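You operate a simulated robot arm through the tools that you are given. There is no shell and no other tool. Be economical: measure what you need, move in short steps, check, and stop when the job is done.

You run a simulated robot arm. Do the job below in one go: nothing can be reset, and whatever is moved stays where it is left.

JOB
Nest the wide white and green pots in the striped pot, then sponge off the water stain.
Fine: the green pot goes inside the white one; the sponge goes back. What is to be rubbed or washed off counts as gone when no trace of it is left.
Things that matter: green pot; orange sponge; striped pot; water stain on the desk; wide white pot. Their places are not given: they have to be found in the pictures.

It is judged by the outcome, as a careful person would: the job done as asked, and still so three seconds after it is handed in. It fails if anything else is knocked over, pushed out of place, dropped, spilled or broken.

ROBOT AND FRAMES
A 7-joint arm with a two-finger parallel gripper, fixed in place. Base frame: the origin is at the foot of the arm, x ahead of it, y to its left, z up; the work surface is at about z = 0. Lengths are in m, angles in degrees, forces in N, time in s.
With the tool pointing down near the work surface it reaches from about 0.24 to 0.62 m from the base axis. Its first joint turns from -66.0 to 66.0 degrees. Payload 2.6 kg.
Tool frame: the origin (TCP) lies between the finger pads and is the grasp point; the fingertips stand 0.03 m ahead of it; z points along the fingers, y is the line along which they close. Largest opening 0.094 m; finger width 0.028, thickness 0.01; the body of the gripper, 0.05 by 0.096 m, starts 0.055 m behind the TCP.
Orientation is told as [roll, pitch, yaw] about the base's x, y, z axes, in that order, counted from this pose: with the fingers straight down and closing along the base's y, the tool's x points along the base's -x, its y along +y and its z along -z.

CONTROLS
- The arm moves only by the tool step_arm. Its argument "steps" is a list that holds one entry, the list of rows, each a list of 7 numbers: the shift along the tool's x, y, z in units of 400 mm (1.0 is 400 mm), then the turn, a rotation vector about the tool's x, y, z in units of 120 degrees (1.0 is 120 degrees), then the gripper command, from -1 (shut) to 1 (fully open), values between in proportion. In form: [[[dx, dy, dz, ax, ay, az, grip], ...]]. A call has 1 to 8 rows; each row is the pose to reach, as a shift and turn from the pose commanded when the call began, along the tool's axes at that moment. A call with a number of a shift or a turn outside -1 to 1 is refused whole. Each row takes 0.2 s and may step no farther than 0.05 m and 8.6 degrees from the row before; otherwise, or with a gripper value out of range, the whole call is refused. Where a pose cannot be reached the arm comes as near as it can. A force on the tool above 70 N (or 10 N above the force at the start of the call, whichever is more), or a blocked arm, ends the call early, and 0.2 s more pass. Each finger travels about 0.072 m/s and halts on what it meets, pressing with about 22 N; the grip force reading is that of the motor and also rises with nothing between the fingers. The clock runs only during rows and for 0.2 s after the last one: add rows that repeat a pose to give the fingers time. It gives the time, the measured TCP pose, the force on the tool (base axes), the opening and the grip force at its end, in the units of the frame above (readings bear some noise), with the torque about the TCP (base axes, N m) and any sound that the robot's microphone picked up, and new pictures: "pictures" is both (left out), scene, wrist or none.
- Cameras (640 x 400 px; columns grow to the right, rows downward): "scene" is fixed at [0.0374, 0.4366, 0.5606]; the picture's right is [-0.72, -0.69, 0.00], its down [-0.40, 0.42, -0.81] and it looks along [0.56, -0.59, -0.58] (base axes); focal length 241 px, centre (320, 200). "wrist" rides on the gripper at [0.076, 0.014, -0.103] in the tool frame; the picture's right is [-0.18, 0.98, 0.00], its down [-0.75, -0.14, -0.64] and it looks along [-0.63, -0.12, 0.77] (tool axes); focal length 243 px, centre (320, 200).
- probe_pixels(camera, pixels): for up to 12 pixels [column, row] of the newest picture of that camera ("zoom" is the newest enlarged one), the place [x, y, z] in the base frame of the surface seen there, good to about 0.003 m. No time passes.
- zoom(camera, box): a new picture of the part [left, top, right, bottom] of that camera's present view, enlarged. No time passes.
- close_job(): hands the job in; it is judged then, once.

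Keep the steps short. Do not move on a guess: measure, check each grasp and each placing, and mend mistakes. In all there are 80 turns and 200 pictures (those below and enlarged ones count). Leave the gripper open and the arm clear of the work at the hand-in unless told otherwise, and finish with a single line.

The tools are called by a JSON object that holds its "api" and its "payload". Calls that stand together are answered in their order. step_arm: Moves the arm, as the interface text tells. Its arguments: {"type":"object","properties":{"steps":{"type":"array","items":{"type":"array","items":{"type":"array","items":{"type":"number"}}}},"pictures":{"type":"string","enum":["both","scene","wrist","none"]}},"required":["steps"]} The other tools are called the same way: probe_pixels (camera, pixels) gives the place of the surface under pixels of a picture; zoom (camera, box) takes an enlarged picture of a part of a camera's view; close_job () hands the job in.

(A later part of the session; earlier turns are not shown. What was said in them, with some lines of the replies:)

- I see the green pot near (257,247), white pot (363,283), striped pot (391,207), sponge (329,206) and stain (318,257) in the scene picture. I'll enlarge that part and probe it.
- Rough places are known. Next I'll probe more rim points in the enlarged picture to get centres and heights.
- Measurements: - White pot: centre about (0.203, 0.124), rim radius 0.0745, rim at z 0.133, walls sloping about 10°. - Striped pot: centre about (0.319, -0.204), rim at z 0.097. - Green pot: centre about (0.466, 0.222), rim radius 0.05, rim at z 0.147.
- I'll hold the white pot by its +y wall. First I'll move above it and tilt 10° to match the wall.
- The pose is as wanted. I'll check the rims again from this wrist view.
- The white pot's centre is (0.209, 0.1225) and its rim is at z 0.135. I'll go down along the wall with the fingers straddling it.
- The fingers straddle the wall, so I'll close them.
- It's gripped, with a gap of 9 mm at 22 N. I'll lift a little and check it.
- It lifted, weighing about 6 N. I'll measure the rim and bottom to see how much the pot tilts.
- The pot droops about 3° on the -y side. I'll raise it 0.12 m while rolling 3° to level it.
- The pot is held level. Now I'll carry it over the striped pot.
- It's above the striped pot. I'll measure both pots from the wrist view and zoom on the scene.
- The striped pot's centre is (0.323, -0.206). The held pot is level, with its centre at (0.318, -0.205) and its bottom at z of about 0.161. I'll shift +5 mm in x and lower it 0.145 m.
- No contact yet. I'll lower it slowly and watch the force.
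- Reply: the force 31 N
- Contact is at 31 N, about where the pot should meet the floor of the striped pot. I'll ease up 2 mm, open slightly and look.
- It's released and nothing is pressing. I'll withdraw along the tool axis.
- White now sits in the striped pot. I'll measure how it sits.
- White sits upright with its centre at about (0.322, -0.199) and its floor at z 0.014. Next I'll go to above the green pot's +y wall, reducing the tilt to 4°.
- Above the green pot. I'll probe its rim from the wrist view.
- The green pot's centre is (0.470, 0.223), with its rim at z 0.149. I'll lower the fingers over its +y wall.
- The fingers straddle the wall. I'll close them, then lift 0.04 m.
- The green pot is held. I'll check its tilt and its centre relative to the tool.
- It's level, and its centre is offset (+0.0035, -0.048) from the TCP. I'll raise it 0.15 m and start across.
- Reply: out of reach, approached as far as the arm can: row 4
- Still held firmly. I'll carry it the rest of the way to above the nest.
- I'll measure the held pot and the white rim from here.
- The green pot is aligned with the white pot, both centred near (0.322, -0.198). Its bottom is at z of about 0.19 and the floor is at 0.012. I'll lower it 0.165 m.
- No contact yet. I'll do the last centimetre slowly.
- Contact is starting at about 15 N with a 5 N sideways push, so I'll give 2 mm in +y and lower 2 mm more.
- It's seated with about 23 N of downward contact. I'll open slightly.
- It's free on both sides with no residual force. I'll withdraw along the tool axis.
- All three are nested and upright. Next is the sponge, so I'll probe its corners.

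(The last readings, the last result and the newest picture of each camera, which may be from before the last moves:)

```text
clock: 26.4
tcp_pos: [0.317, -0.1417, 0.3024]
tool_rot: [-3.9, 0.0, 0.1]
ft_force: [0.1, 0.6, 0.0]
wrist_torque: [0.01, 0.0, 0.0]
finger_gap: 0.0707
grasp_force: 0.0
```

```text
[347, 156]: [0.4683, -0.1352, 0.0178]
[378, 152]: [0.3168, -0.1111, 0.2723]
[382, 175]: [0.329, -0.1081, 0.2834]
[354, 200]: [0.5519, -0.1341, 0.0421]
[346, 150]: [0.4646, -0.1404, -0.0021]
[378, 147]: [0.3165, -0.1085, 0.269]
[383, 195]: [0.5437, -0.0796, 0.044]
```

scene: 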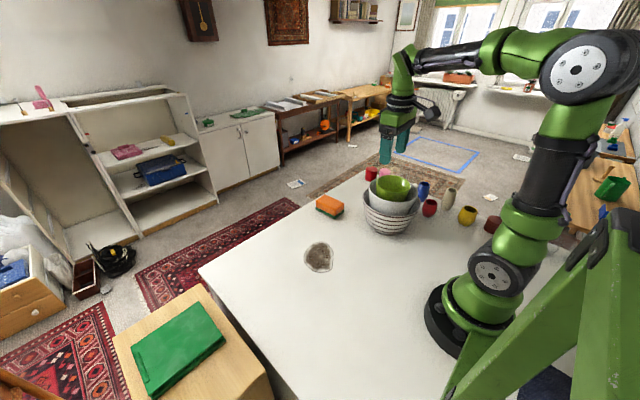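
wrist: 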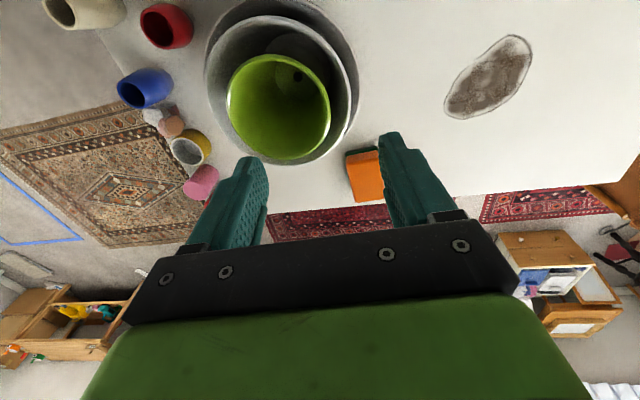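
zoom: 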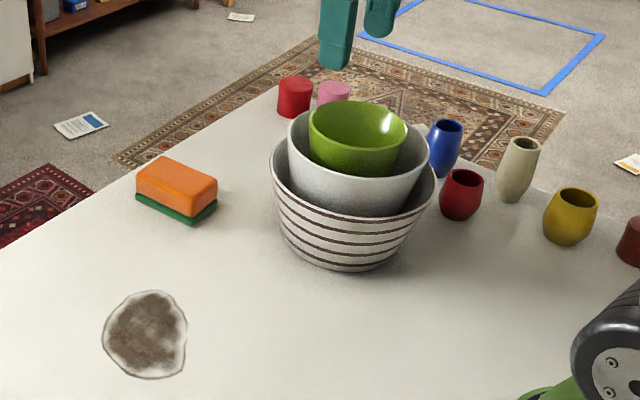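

The sponge's centre is (0.503, -0.105), turned about 5.7°, 0.05 m wide and 0.042 m high. I'll move above it with the fingers straight down and yaw +5.7°.

{"api": "step_arm", "payload": {"steps": [[[-0.093, 0.023, 0.05, -0.0067, 0, -0.0095, 0.8], [-0.186, 0.046, 0.1, -0.0133, 0, -0.019, 0.8], [-0.279, 0.07, 0.18, -0.02, 0, -0.0285, 0.8], [-0.372, 0.094, 0.26, -0.0267, 0, -0.038, 0.8], [-0.465, 0.117, 0.348, -0.0333, 0, -0.0475, 0.8], [-0.465, 0.117, 0.348, -0.0333, 0, -0.0475, 0.8]]]}}

```text
refused: row 5 steps farther than a row can; nothing moved
```

{"api": "step_arm", "payload": {"steps": [[[-0.093, 0.023, 0.05, -0.0067, 0, -0.0095, 0.8], [-0.18, 0.046, 0.1, -0.0133, 0, -0.019, 0.8], [-0.26, 0.065, 0.15, -0.02, 0, -0.0285, 0.8], [-0.34, 0.08, 0.21, -0.0267, 0, -0.038, 0.8], [-0.41, 0.1, 0.28, -0.03, 0, -0.043, 0.8], [-0.465, 0.117, 0.348, -0.0333, 0, -0.0475, 0.8], [-0.465, 0.117, 0.348, -0.0333, 0, -0.0475, 0.8]]]}}

```text
clock: 28.0
tcp_pos: [0.5066, -0.1038, 0.1576]
tool_rot: [0.0, 0.1, 5.8]
ft_force: [0.3, -0.3, 0.5]
wrist_torque: [0.0, 0.03, 0.04]
finger_gap: 0.0846
grasp_force: 0.0
```

scene: 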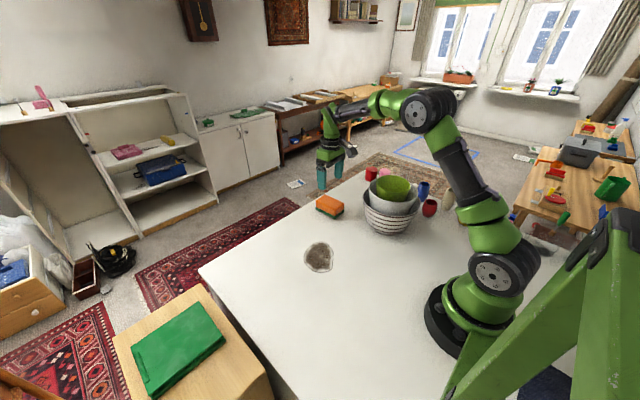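
wrist: 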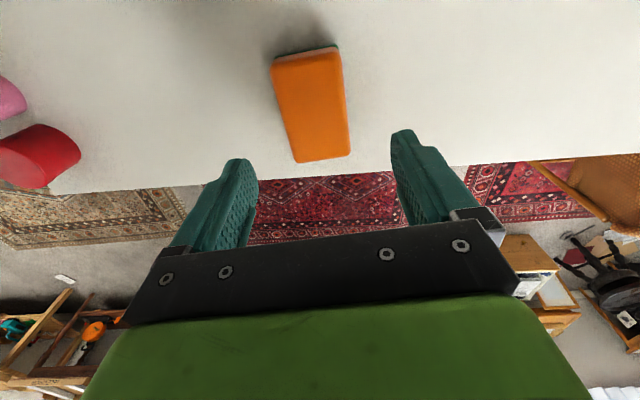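

{"api": "probe_pixels", "payload": {"camera": "wrist", "pixels": [[273, 65], [337, 52], [349, 150], [298, 160], [312, 105], [285, 112], [344, 100]]}}

```text
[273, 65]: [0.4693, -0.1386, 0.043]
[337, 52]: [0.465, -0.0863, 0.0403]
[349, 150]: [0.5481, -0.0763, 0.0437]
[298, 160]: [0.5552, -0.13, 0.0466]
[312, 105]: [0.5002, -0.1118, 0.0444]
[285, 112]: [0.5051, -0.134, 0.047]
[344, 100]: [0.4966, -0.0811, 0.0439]
```

Lowering onto the sponge to TCP z 0.042, so the fingertips are about 12 mm above the desk.

{"api": "step_arm", "payload": {"steps": [[[0.007, -0.006, 0.1, 0, 0, 0, 0.8], [0.007, -0.006, 0.2, 0, 0, 0, 0.8], [0.007, -0.006, 0.289, 0, 0, 0, 0.8], [0.007, -0.006, 0.289, 0, 0, 0, 0.8]]]}}

```text
clock: 29.0
tcp_pos: [0.5023, -0.1081, 0.04]
tool_rot: [0.1, 0.1, 5.6]
ft_force: [0.7, 0.7, -0.2]
wrist_torque: [-0.02, 0.01, -0.02]
finger_gap: 0.0848
grasp_force: 0.0
```

scene: 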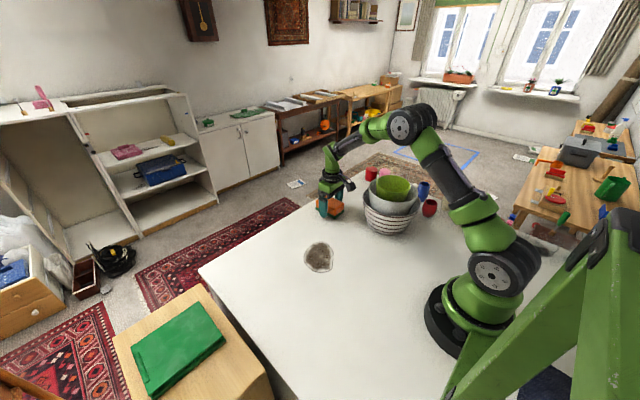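
wrist: 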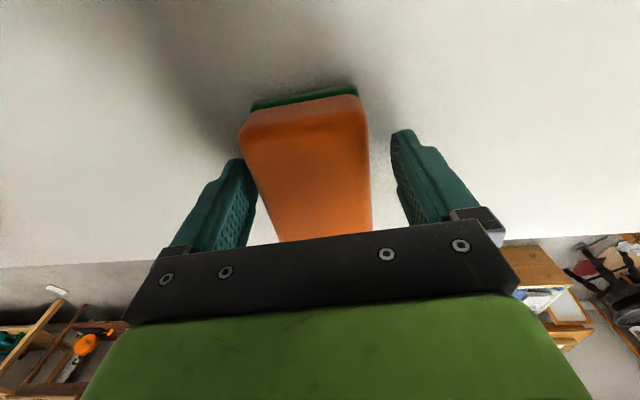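

It's centred between the fingers. I'll close and lift 0.05 m.

{"api": "step_arm", "payload": {"steps": [[[0, 0, 0, 0, 0, 0, 0], [0, 0, 0, 0, 0, 0, -0.6], [0, 0, 0, 0, 0, 0, -1], [0, 0, 0, 0, 0, 0, -1], [0, 0, -0.03, 0, 0, 0, -1], [0, 0, -0.08, 0, 0, 0, -1], [0, 0, -0.125, 0, 0, 0, -1], [0, 0, -0.125, 0, 0, 0, -1]]]}}

```text
clock: 30.8
tcp_pos: [0.5021, -0.1059, 0.0923]
tool_rot: [0.1, 0.2, 5.7]
ft_force: [0.6, 0.3, -0.6]
wrist_torque: [-0.03, 0.01, 0.05]
finger_gap: 0.0639
grasp_force: 22.1
```

scene: 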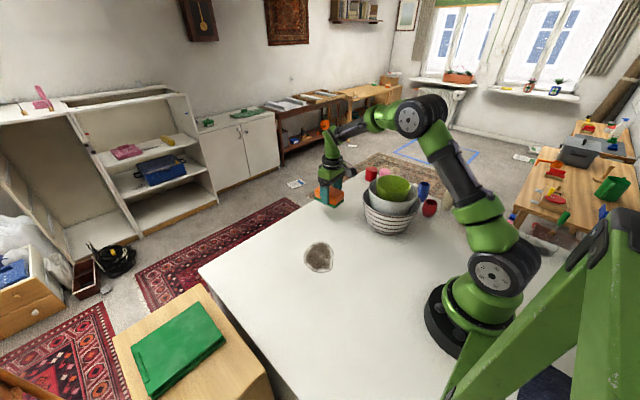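
wrist: 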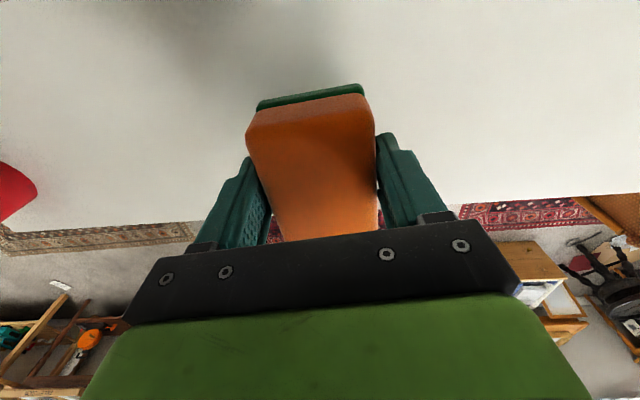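

The sponge is held, with a gap of 64 mm. I'll map the stain's outline.

{"api": "zoom", "payload": {"camera": "scene", "box": [280, 220, 360, 290]}}

{"api": "probe_pixels", "payload": {"camera": "scene", "pixels": [[304, 256], [308, 247], [318, 242], [328, 243], [333, 251], [332, 263], [327, 271], [318, 272], [309, 268], [318, 257]]}}

```text
5.71 times, centred on (320, 255) of scene
```

zoom: 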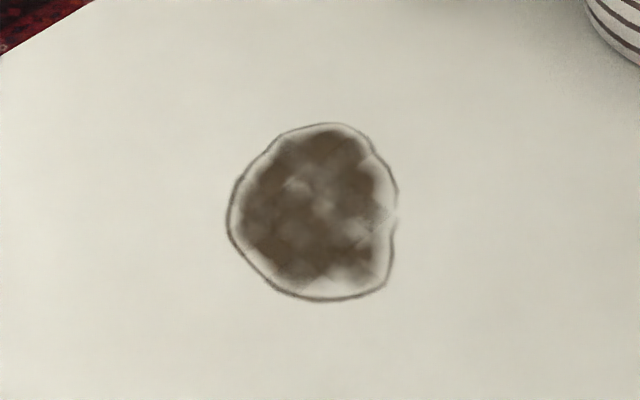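

```text
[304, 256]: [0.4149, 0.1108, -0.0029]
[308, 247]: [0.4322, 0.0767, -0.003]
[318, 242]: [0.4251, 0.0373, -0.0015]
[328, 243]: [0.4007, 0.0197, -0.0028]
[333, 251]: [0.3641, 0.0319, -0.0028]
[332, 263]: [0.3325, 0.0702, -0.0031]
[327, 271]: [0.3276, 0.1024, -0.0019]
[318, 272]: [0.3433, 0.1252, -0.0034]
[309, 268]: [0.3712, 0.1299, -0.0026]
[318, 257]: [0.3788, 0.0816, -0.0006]
```

The stain spans x 0.33 to 0.43 and y 0.02 to 0.13. I'll carry the sponge to its -y edge at (0.40, -0.02) and come down low.

{"api": "step_arm", "payload": {"steps": [[[0.058, 0.06, 0, 0, 0, 0, -1], [0.116, 0.12, 0, 0, 0, 0, -1], [0.174, 0.18, 0, 0, 0, 0, -1], [0.2325, 0.239, 0, 0, 0, 0, -1], [0.2325, 0.239, 0.06, 0, 0, 0, -1], [0.2325, 0.239, 0.11, 0, 0, 0, -1], [0.2325, 0.239, 0.11, 0, 0, 0, -1]]], "pictures": "none"}}

```text
clock: 32.4
tcp_pos: [0.4008, -0.0206, 0.0488]
tool_rot: [0.0, 0.2, 5.7]
ft_force: [-0.4, 0.0, -0.4]
wrist_torque: [-0.01, 0.03, -0.02]
finger_gap: 0.064
grasp_force: 21.9
```

Hovering. I'll lower in 2 to 3 mm steps until there's contact.

{"api": "step_arm", "payload": {"steps": [[[0, 0, 0.008, 0, 0, 0, -1], [0, 0, 0.014, 0, 0, 0, -1], [0, 0, 0.02, 0, 0, 0, -1], [0, 0, 0.02, 0, 0, 0, -1]]], "pictures": "none"}}

```text
clock: 33.4
tcp_pos: [0.4004, -0.0204, 0.0418]
tool_rot: [0.1, 0.0, 5.6]
ft_force: [-3.5, 0.6, 7.3]
wrist_torque: [-0.01, -0.01, -0.01]
finger_gap: 0.0641
grasp_force: 22.0
```

Contact is at 7 N. First stroke goes along +y at x = 0.40.

{"api": "step_arm", "payload": {"steps": [[[-0.0054, 0.054, 0.002, 0, 0, 0, -1], [-0.0108, 0.109, 0.002, 0, 0, 0, -1], [-0.0162, 0.163, 0.002, 0, 0, 0, -1], [-0.0217, 0.218, 0.002, 0, 0, 0, -1], [-0.0271, 0.272, 0.002, 0, 0, 0, -1], [-0.0325, 0.326, 0.002, 0, 0, 0, -1], [-0.0379, 0.381, 0.002, 0, 0, 0, -1], [-0.0433, 0.435, 0.002, 0, 0, 0, -1]]]}}

```text
clock: 35.2
tcp_pos: [0.398, 0.1567, 0.0402]
tool_rot: [0.1, 0.1, 5.7]
ft_force: [-0.1, -2.7, 7.4]
wrist_torque: [-0.08, -0.18, -0.01]
finger_gap: 0.0638
grasp_force: 22.3
```

scene: 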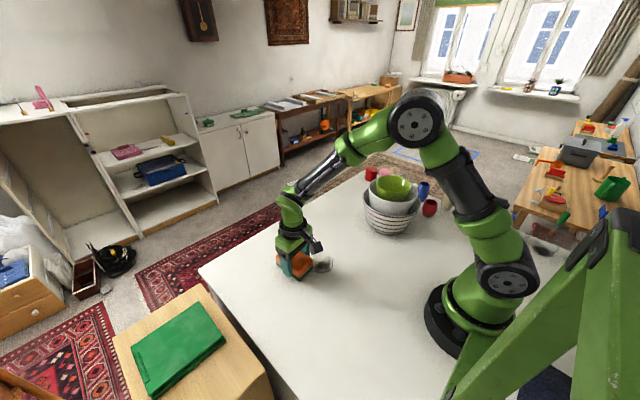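
wrist: 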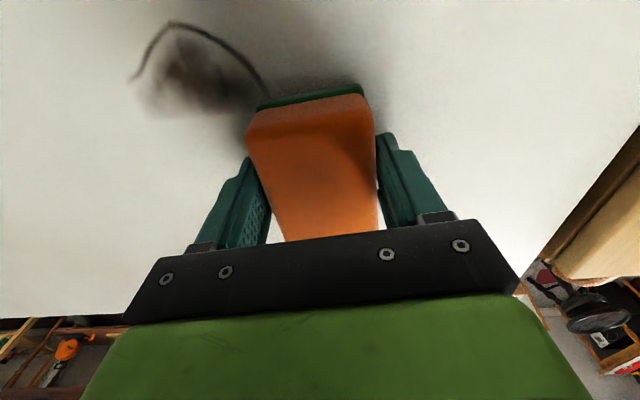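

The strip under the sponge came clean. I'll shift to x = 0.355 and stroke back in -y.

{"api": "step_arm", "payload": {"steps": [[[0.112, 0.011, 0, 0, 0, 0, -1], [0.118, -0.051, 0, 0, 0, 0, -1], [0.124, -0.113, 0, 0, 0, 0, -1], [0.131, -0.175, 0, 0, 0, 0, -1], [0.137, -0.238, 0, 0, 0, 0, -1], [0.143, -0.3, 0, 0, 0, 0, -1], [0.149, -0.362, 0, 0, 0, 0, -1], [0.155, -0.424, 0, 0, 0, 0, -1]]]}}

```text
clock: 37.0
tcp_pos: [0.3552, -0.0211, 0.0417]
tool_rot: [0.0, 0.1, 5.7]
ft_force: [0.2, 0.1, -0.1]
wrist_torque: [0.04, 0.01, 0.01]
finger_gap: 0.0639
grasp_force: 21.7
```

scene: 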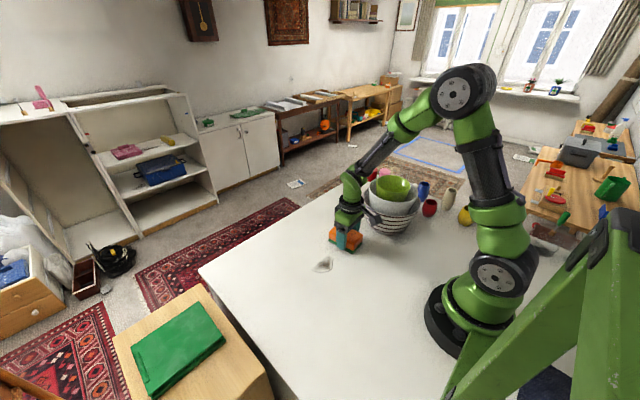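
wrist: 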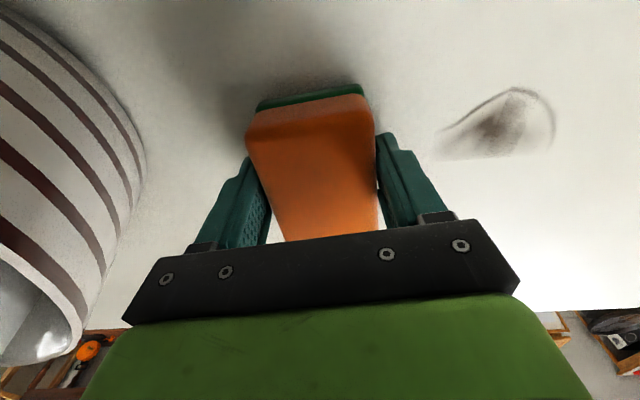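

Some is left because the pressure faded on that stroke. I'll lower 2 mm and stroke forward again at x of about 0.35.

{"api": "step_arm", "payload": {"steps": [[[0.005, 0.03, 0.006, 0, 0, 0, -1], [0.002, 0.08, 0.006, 0, 0, 0, -1], [-0.003, 0.14, 0.006, 0, 0, 0, -1], [-0.009, 0.2, 0.006, 0, 0, 0, -1], [-0.015, 0.26, 0.006, 0, 0, 0, -1], [-0.021, 0.32, 0.006, 0, 0, 0, -1], [-0.027, 0.38, 0.006, 0, 0, 0, -1], [-0.031, 0.425, 0.006, 0, 0, 0, -1]]]}}

```text
clock: 38.8
tcp_pos: [0.3511, 0.1502, 0.039]
tool_rot: [0.2, 0.3, 5.6]
ft_force: [-2.3, -8.3, 19.4]
wrist_torque: [0.05, -0.2, 0.01]
finger_gap: 0.0639
grasp_force: 22.1
```

scene: 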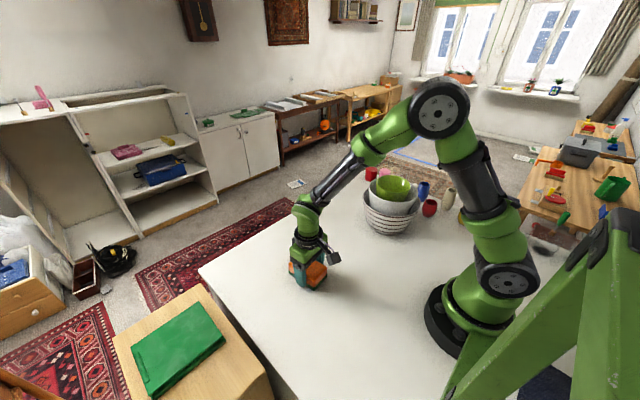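
wrist: 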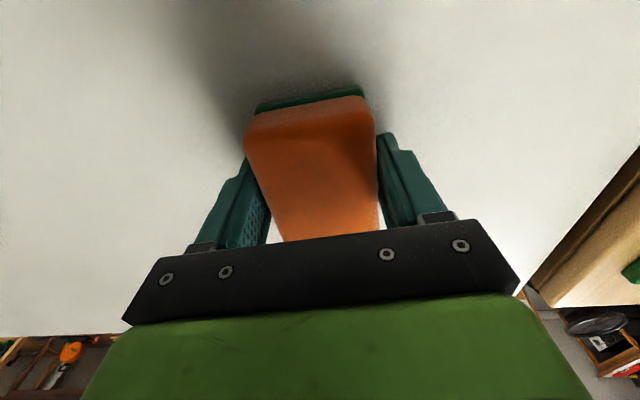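

It looks clean. For safety I'll make one more pass back at x of about 0.395.

{"api": "step_arm", "payload": {"steps": [[[-0.112, -0.011, 0, 0, 0, 0, -1], [-0.106, -0.073, 0, 0, 0, 0, -1], [-0.1, -0.135, 0, 0, 0, 0, -1], [-0.093, -0.197, 0, 0, 0, 0, -1], [-0.087, -0.26, 0, 0, 0, 0, -1], [-0.081, -0.322, 0, 0, 0, 0, -1], [-0.075, -0.384, 0, 0, 0, 0, -1], [-0.07, -0.434, 0, 0, 0, 0, -1]]]}}

{"api": "zoom", "payload": {"camera": "scene", "box": [270, 220, 370, 300]}}

```text
clock: 40.6
tcp_pos: [0.3938, -0.021, 0.0377]
tool_rot: [0.1, 0.1, 5.5]
ft_force: [-1.0, 1.7, 3.8]
wrist_torque: [0.0, 0.07, -0.03]
finger_gap: 0.064
grasp_force: 22.1
```

scene: 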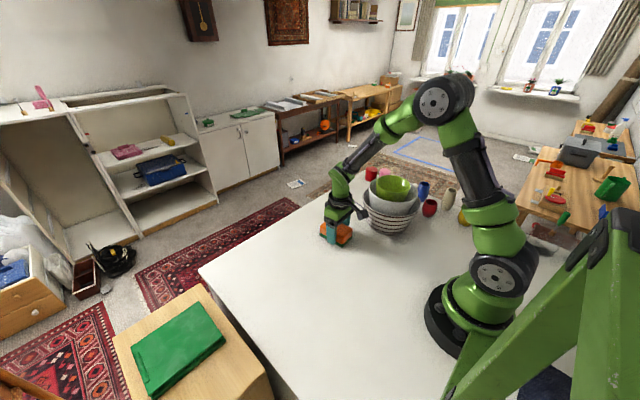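
wrist: 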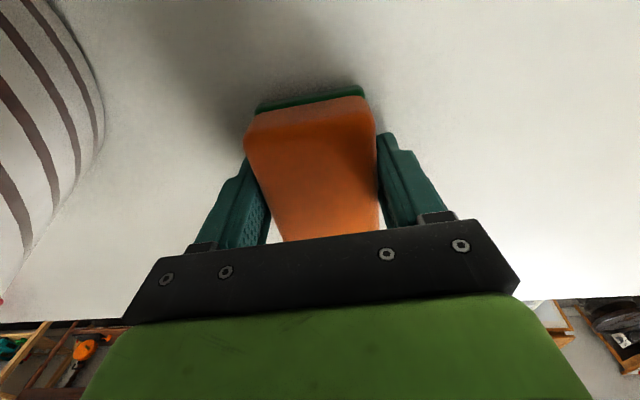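

```text
5.00 times, centred on (320, 260) of scene
```

zoom: 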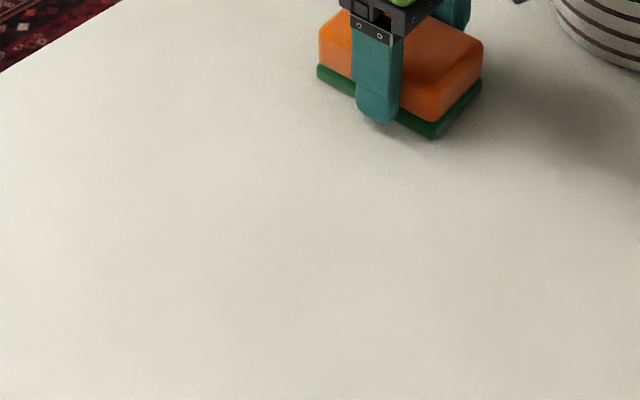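

No trace is left. I'll lift the sponge and carry it back to (0.502, -0.107).

{"api": "step_arm", "payload": {"steps": [[[0, 0, -0.06, 0, 0, 0, -1], [0, 0, -0.125, 0, 0, 0, -1], [-0.062, -0.06, -0.125, 0, 0, 0, -1], [-0.124, -0.121, -0.125, 0, 0, 0, -1], [-0.186, -0.182, -0.125, 0, 0, 0, -1], [-0.2485, -0.242, -0.125, 0, 0, 0, -1], [-0.2485, -0.242, -0.125, 0, 0, 0, -1]]]}}

{"api": "zoom", "payload": {"camera": "scene", "box": [270, 190, 370, 290]}}

```text
clock: 42.2
tcp_pos: [0.5046, -0.1057, 0.0877]
tool_rot: [0.1, 0.2, 5.5]
ft_force: [-0.5, -0.4, -0.3]
wrist_torque: [-0.02, -0.02, 0.04]
finger_gap: 0.0634
grasp_force: 21.9
```

scene: 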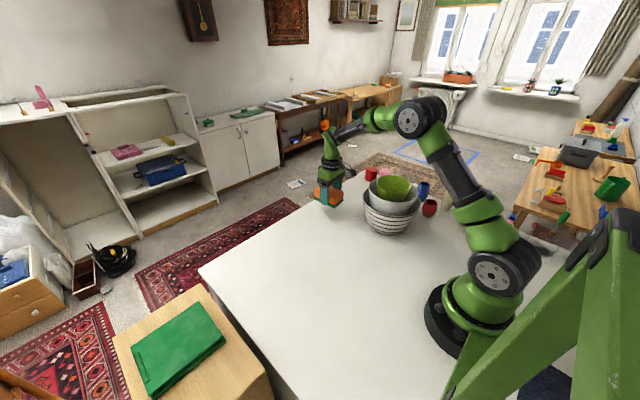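
wrist: 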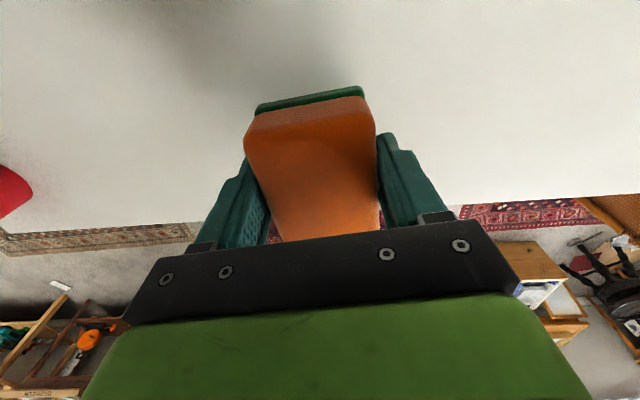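

```text
4.00 times, centred on (320, 240) of scene
```

zoom: 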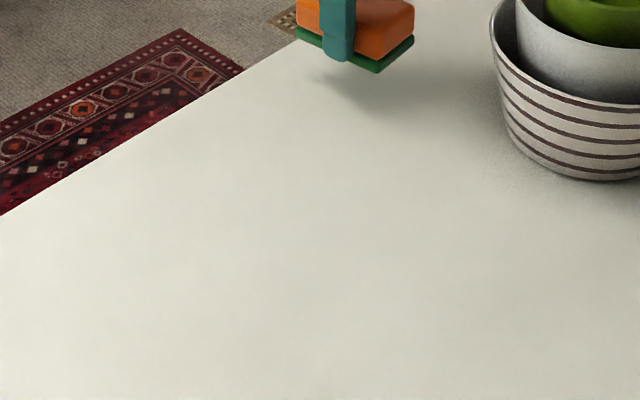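

The desk is clean all over. I'll set the sponge down at its old spot.

{"api": "step_arm", "payload": {"steps": [[[0.004, 0, 0.05, 0, 0, 0, -1], [0.004, 0, 0.095, 0, 0, 0, -1], [0.004, 0, 0.113, 0, 0, 0, -1], [0.004, 0, 0.119, 0, 0, 0, -1], [0.004, 0, 0.119, 0, 0, 0, -1]]], "pictures": "none"}}

```text
clock: 43.4
tcp_pos: [0.5027, -0.1049, 0.0401]
tool_rot: [0.1, 0.2, 5.6]
ft_force: [0.6, -0.6, -0.9]
wrist_torque: [-0.03, 0.03, 0.0]
finger_gap: 0.0639
grasp_force: 22.1
```

Not quite touching yet, so I'll lower 2 mm more, then open.

{"api": "step_arm", "payload": {"steps": [[[0, 0, 0.004, 0, 0, 0, -1], [0, 0, 0.006, 0, 0, 0, -1], [0, 0, 0.006, 0, 0, 0, -1]]], "pictures": "none"}}

```text
clock: 44.2
tcp_pos: [0.5033, -0.1072, 0.0376]
tool_rot: [0.1, 0.1, 5.5]
ft_force: [-2.9, 1.2, 8.3]
wrist_torque: [0.01, 0.2, -0.05]
finger_gap: 0.0638
grasp_force: 22.1
```

It's on the desk with 8 N of contact. I'll open and go straight up.

{"api": "step_arm", "payload": {"steps": [[[0, 0, 0.002, 0, 0, 0, 0.2], [0, 0, 0.002, 0, 0, 0, 0.8], [0, 0, 0.002, 0, 0, 0, 0.9], [0, 0, -0.05, 0, 0, 0, 0.9], [0, 0, -0.15, 0, 0, 0, 0.9], [0, 0, -0.27, 0, 0, 0, 0.9], [0, 0, -0.39, 0, 0, 0, 1], [0, 0, -0.5, 0, 0, 0, 1]]]}}

{"api": "zoom", "payload": {"camera": "scene", "box": [260, 160, 460, 300]}}

```text
clock: 46.0
tcp_pos: [0.5041, -0.1053, 0.2378]
tool_rot: [0.1, 0.2, 5.7]
ft_force: [-0.7, 0.4, 0.8]
wrist_torque: [-0.01, 0.0, -0.02]
finger_gap: 0.0941
grasp_force: 0.1
```

scene: 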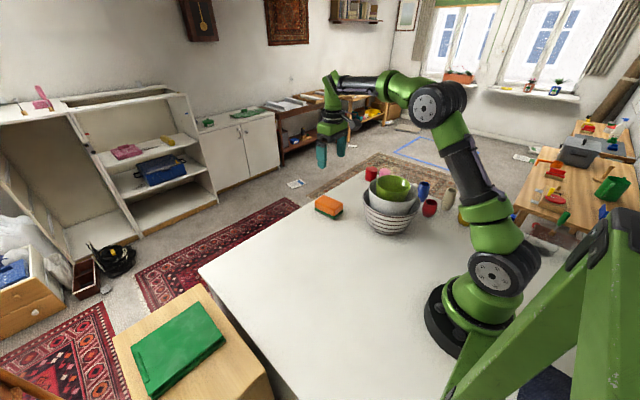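
wrist: 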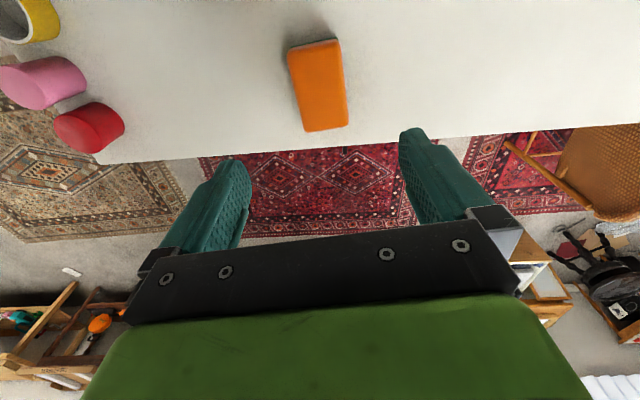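

```text
2.86 times, centred on (360, 230) of scene
```

zoom: 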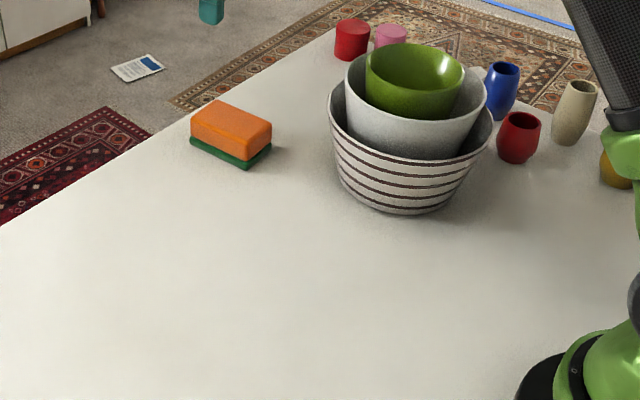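

The pots are nested and upright, the stain is gone, the sponge is back in its place, and the gripper is open and clear. I'm handing the job in.

{"api": "close_job", "payload": {}}

```text
The job is handed in.
```

The green pot is inside the white one and both are in the striped pot, the water stain is wiped off with no trace visible, the sponge is back in its place, and the job is handed in.
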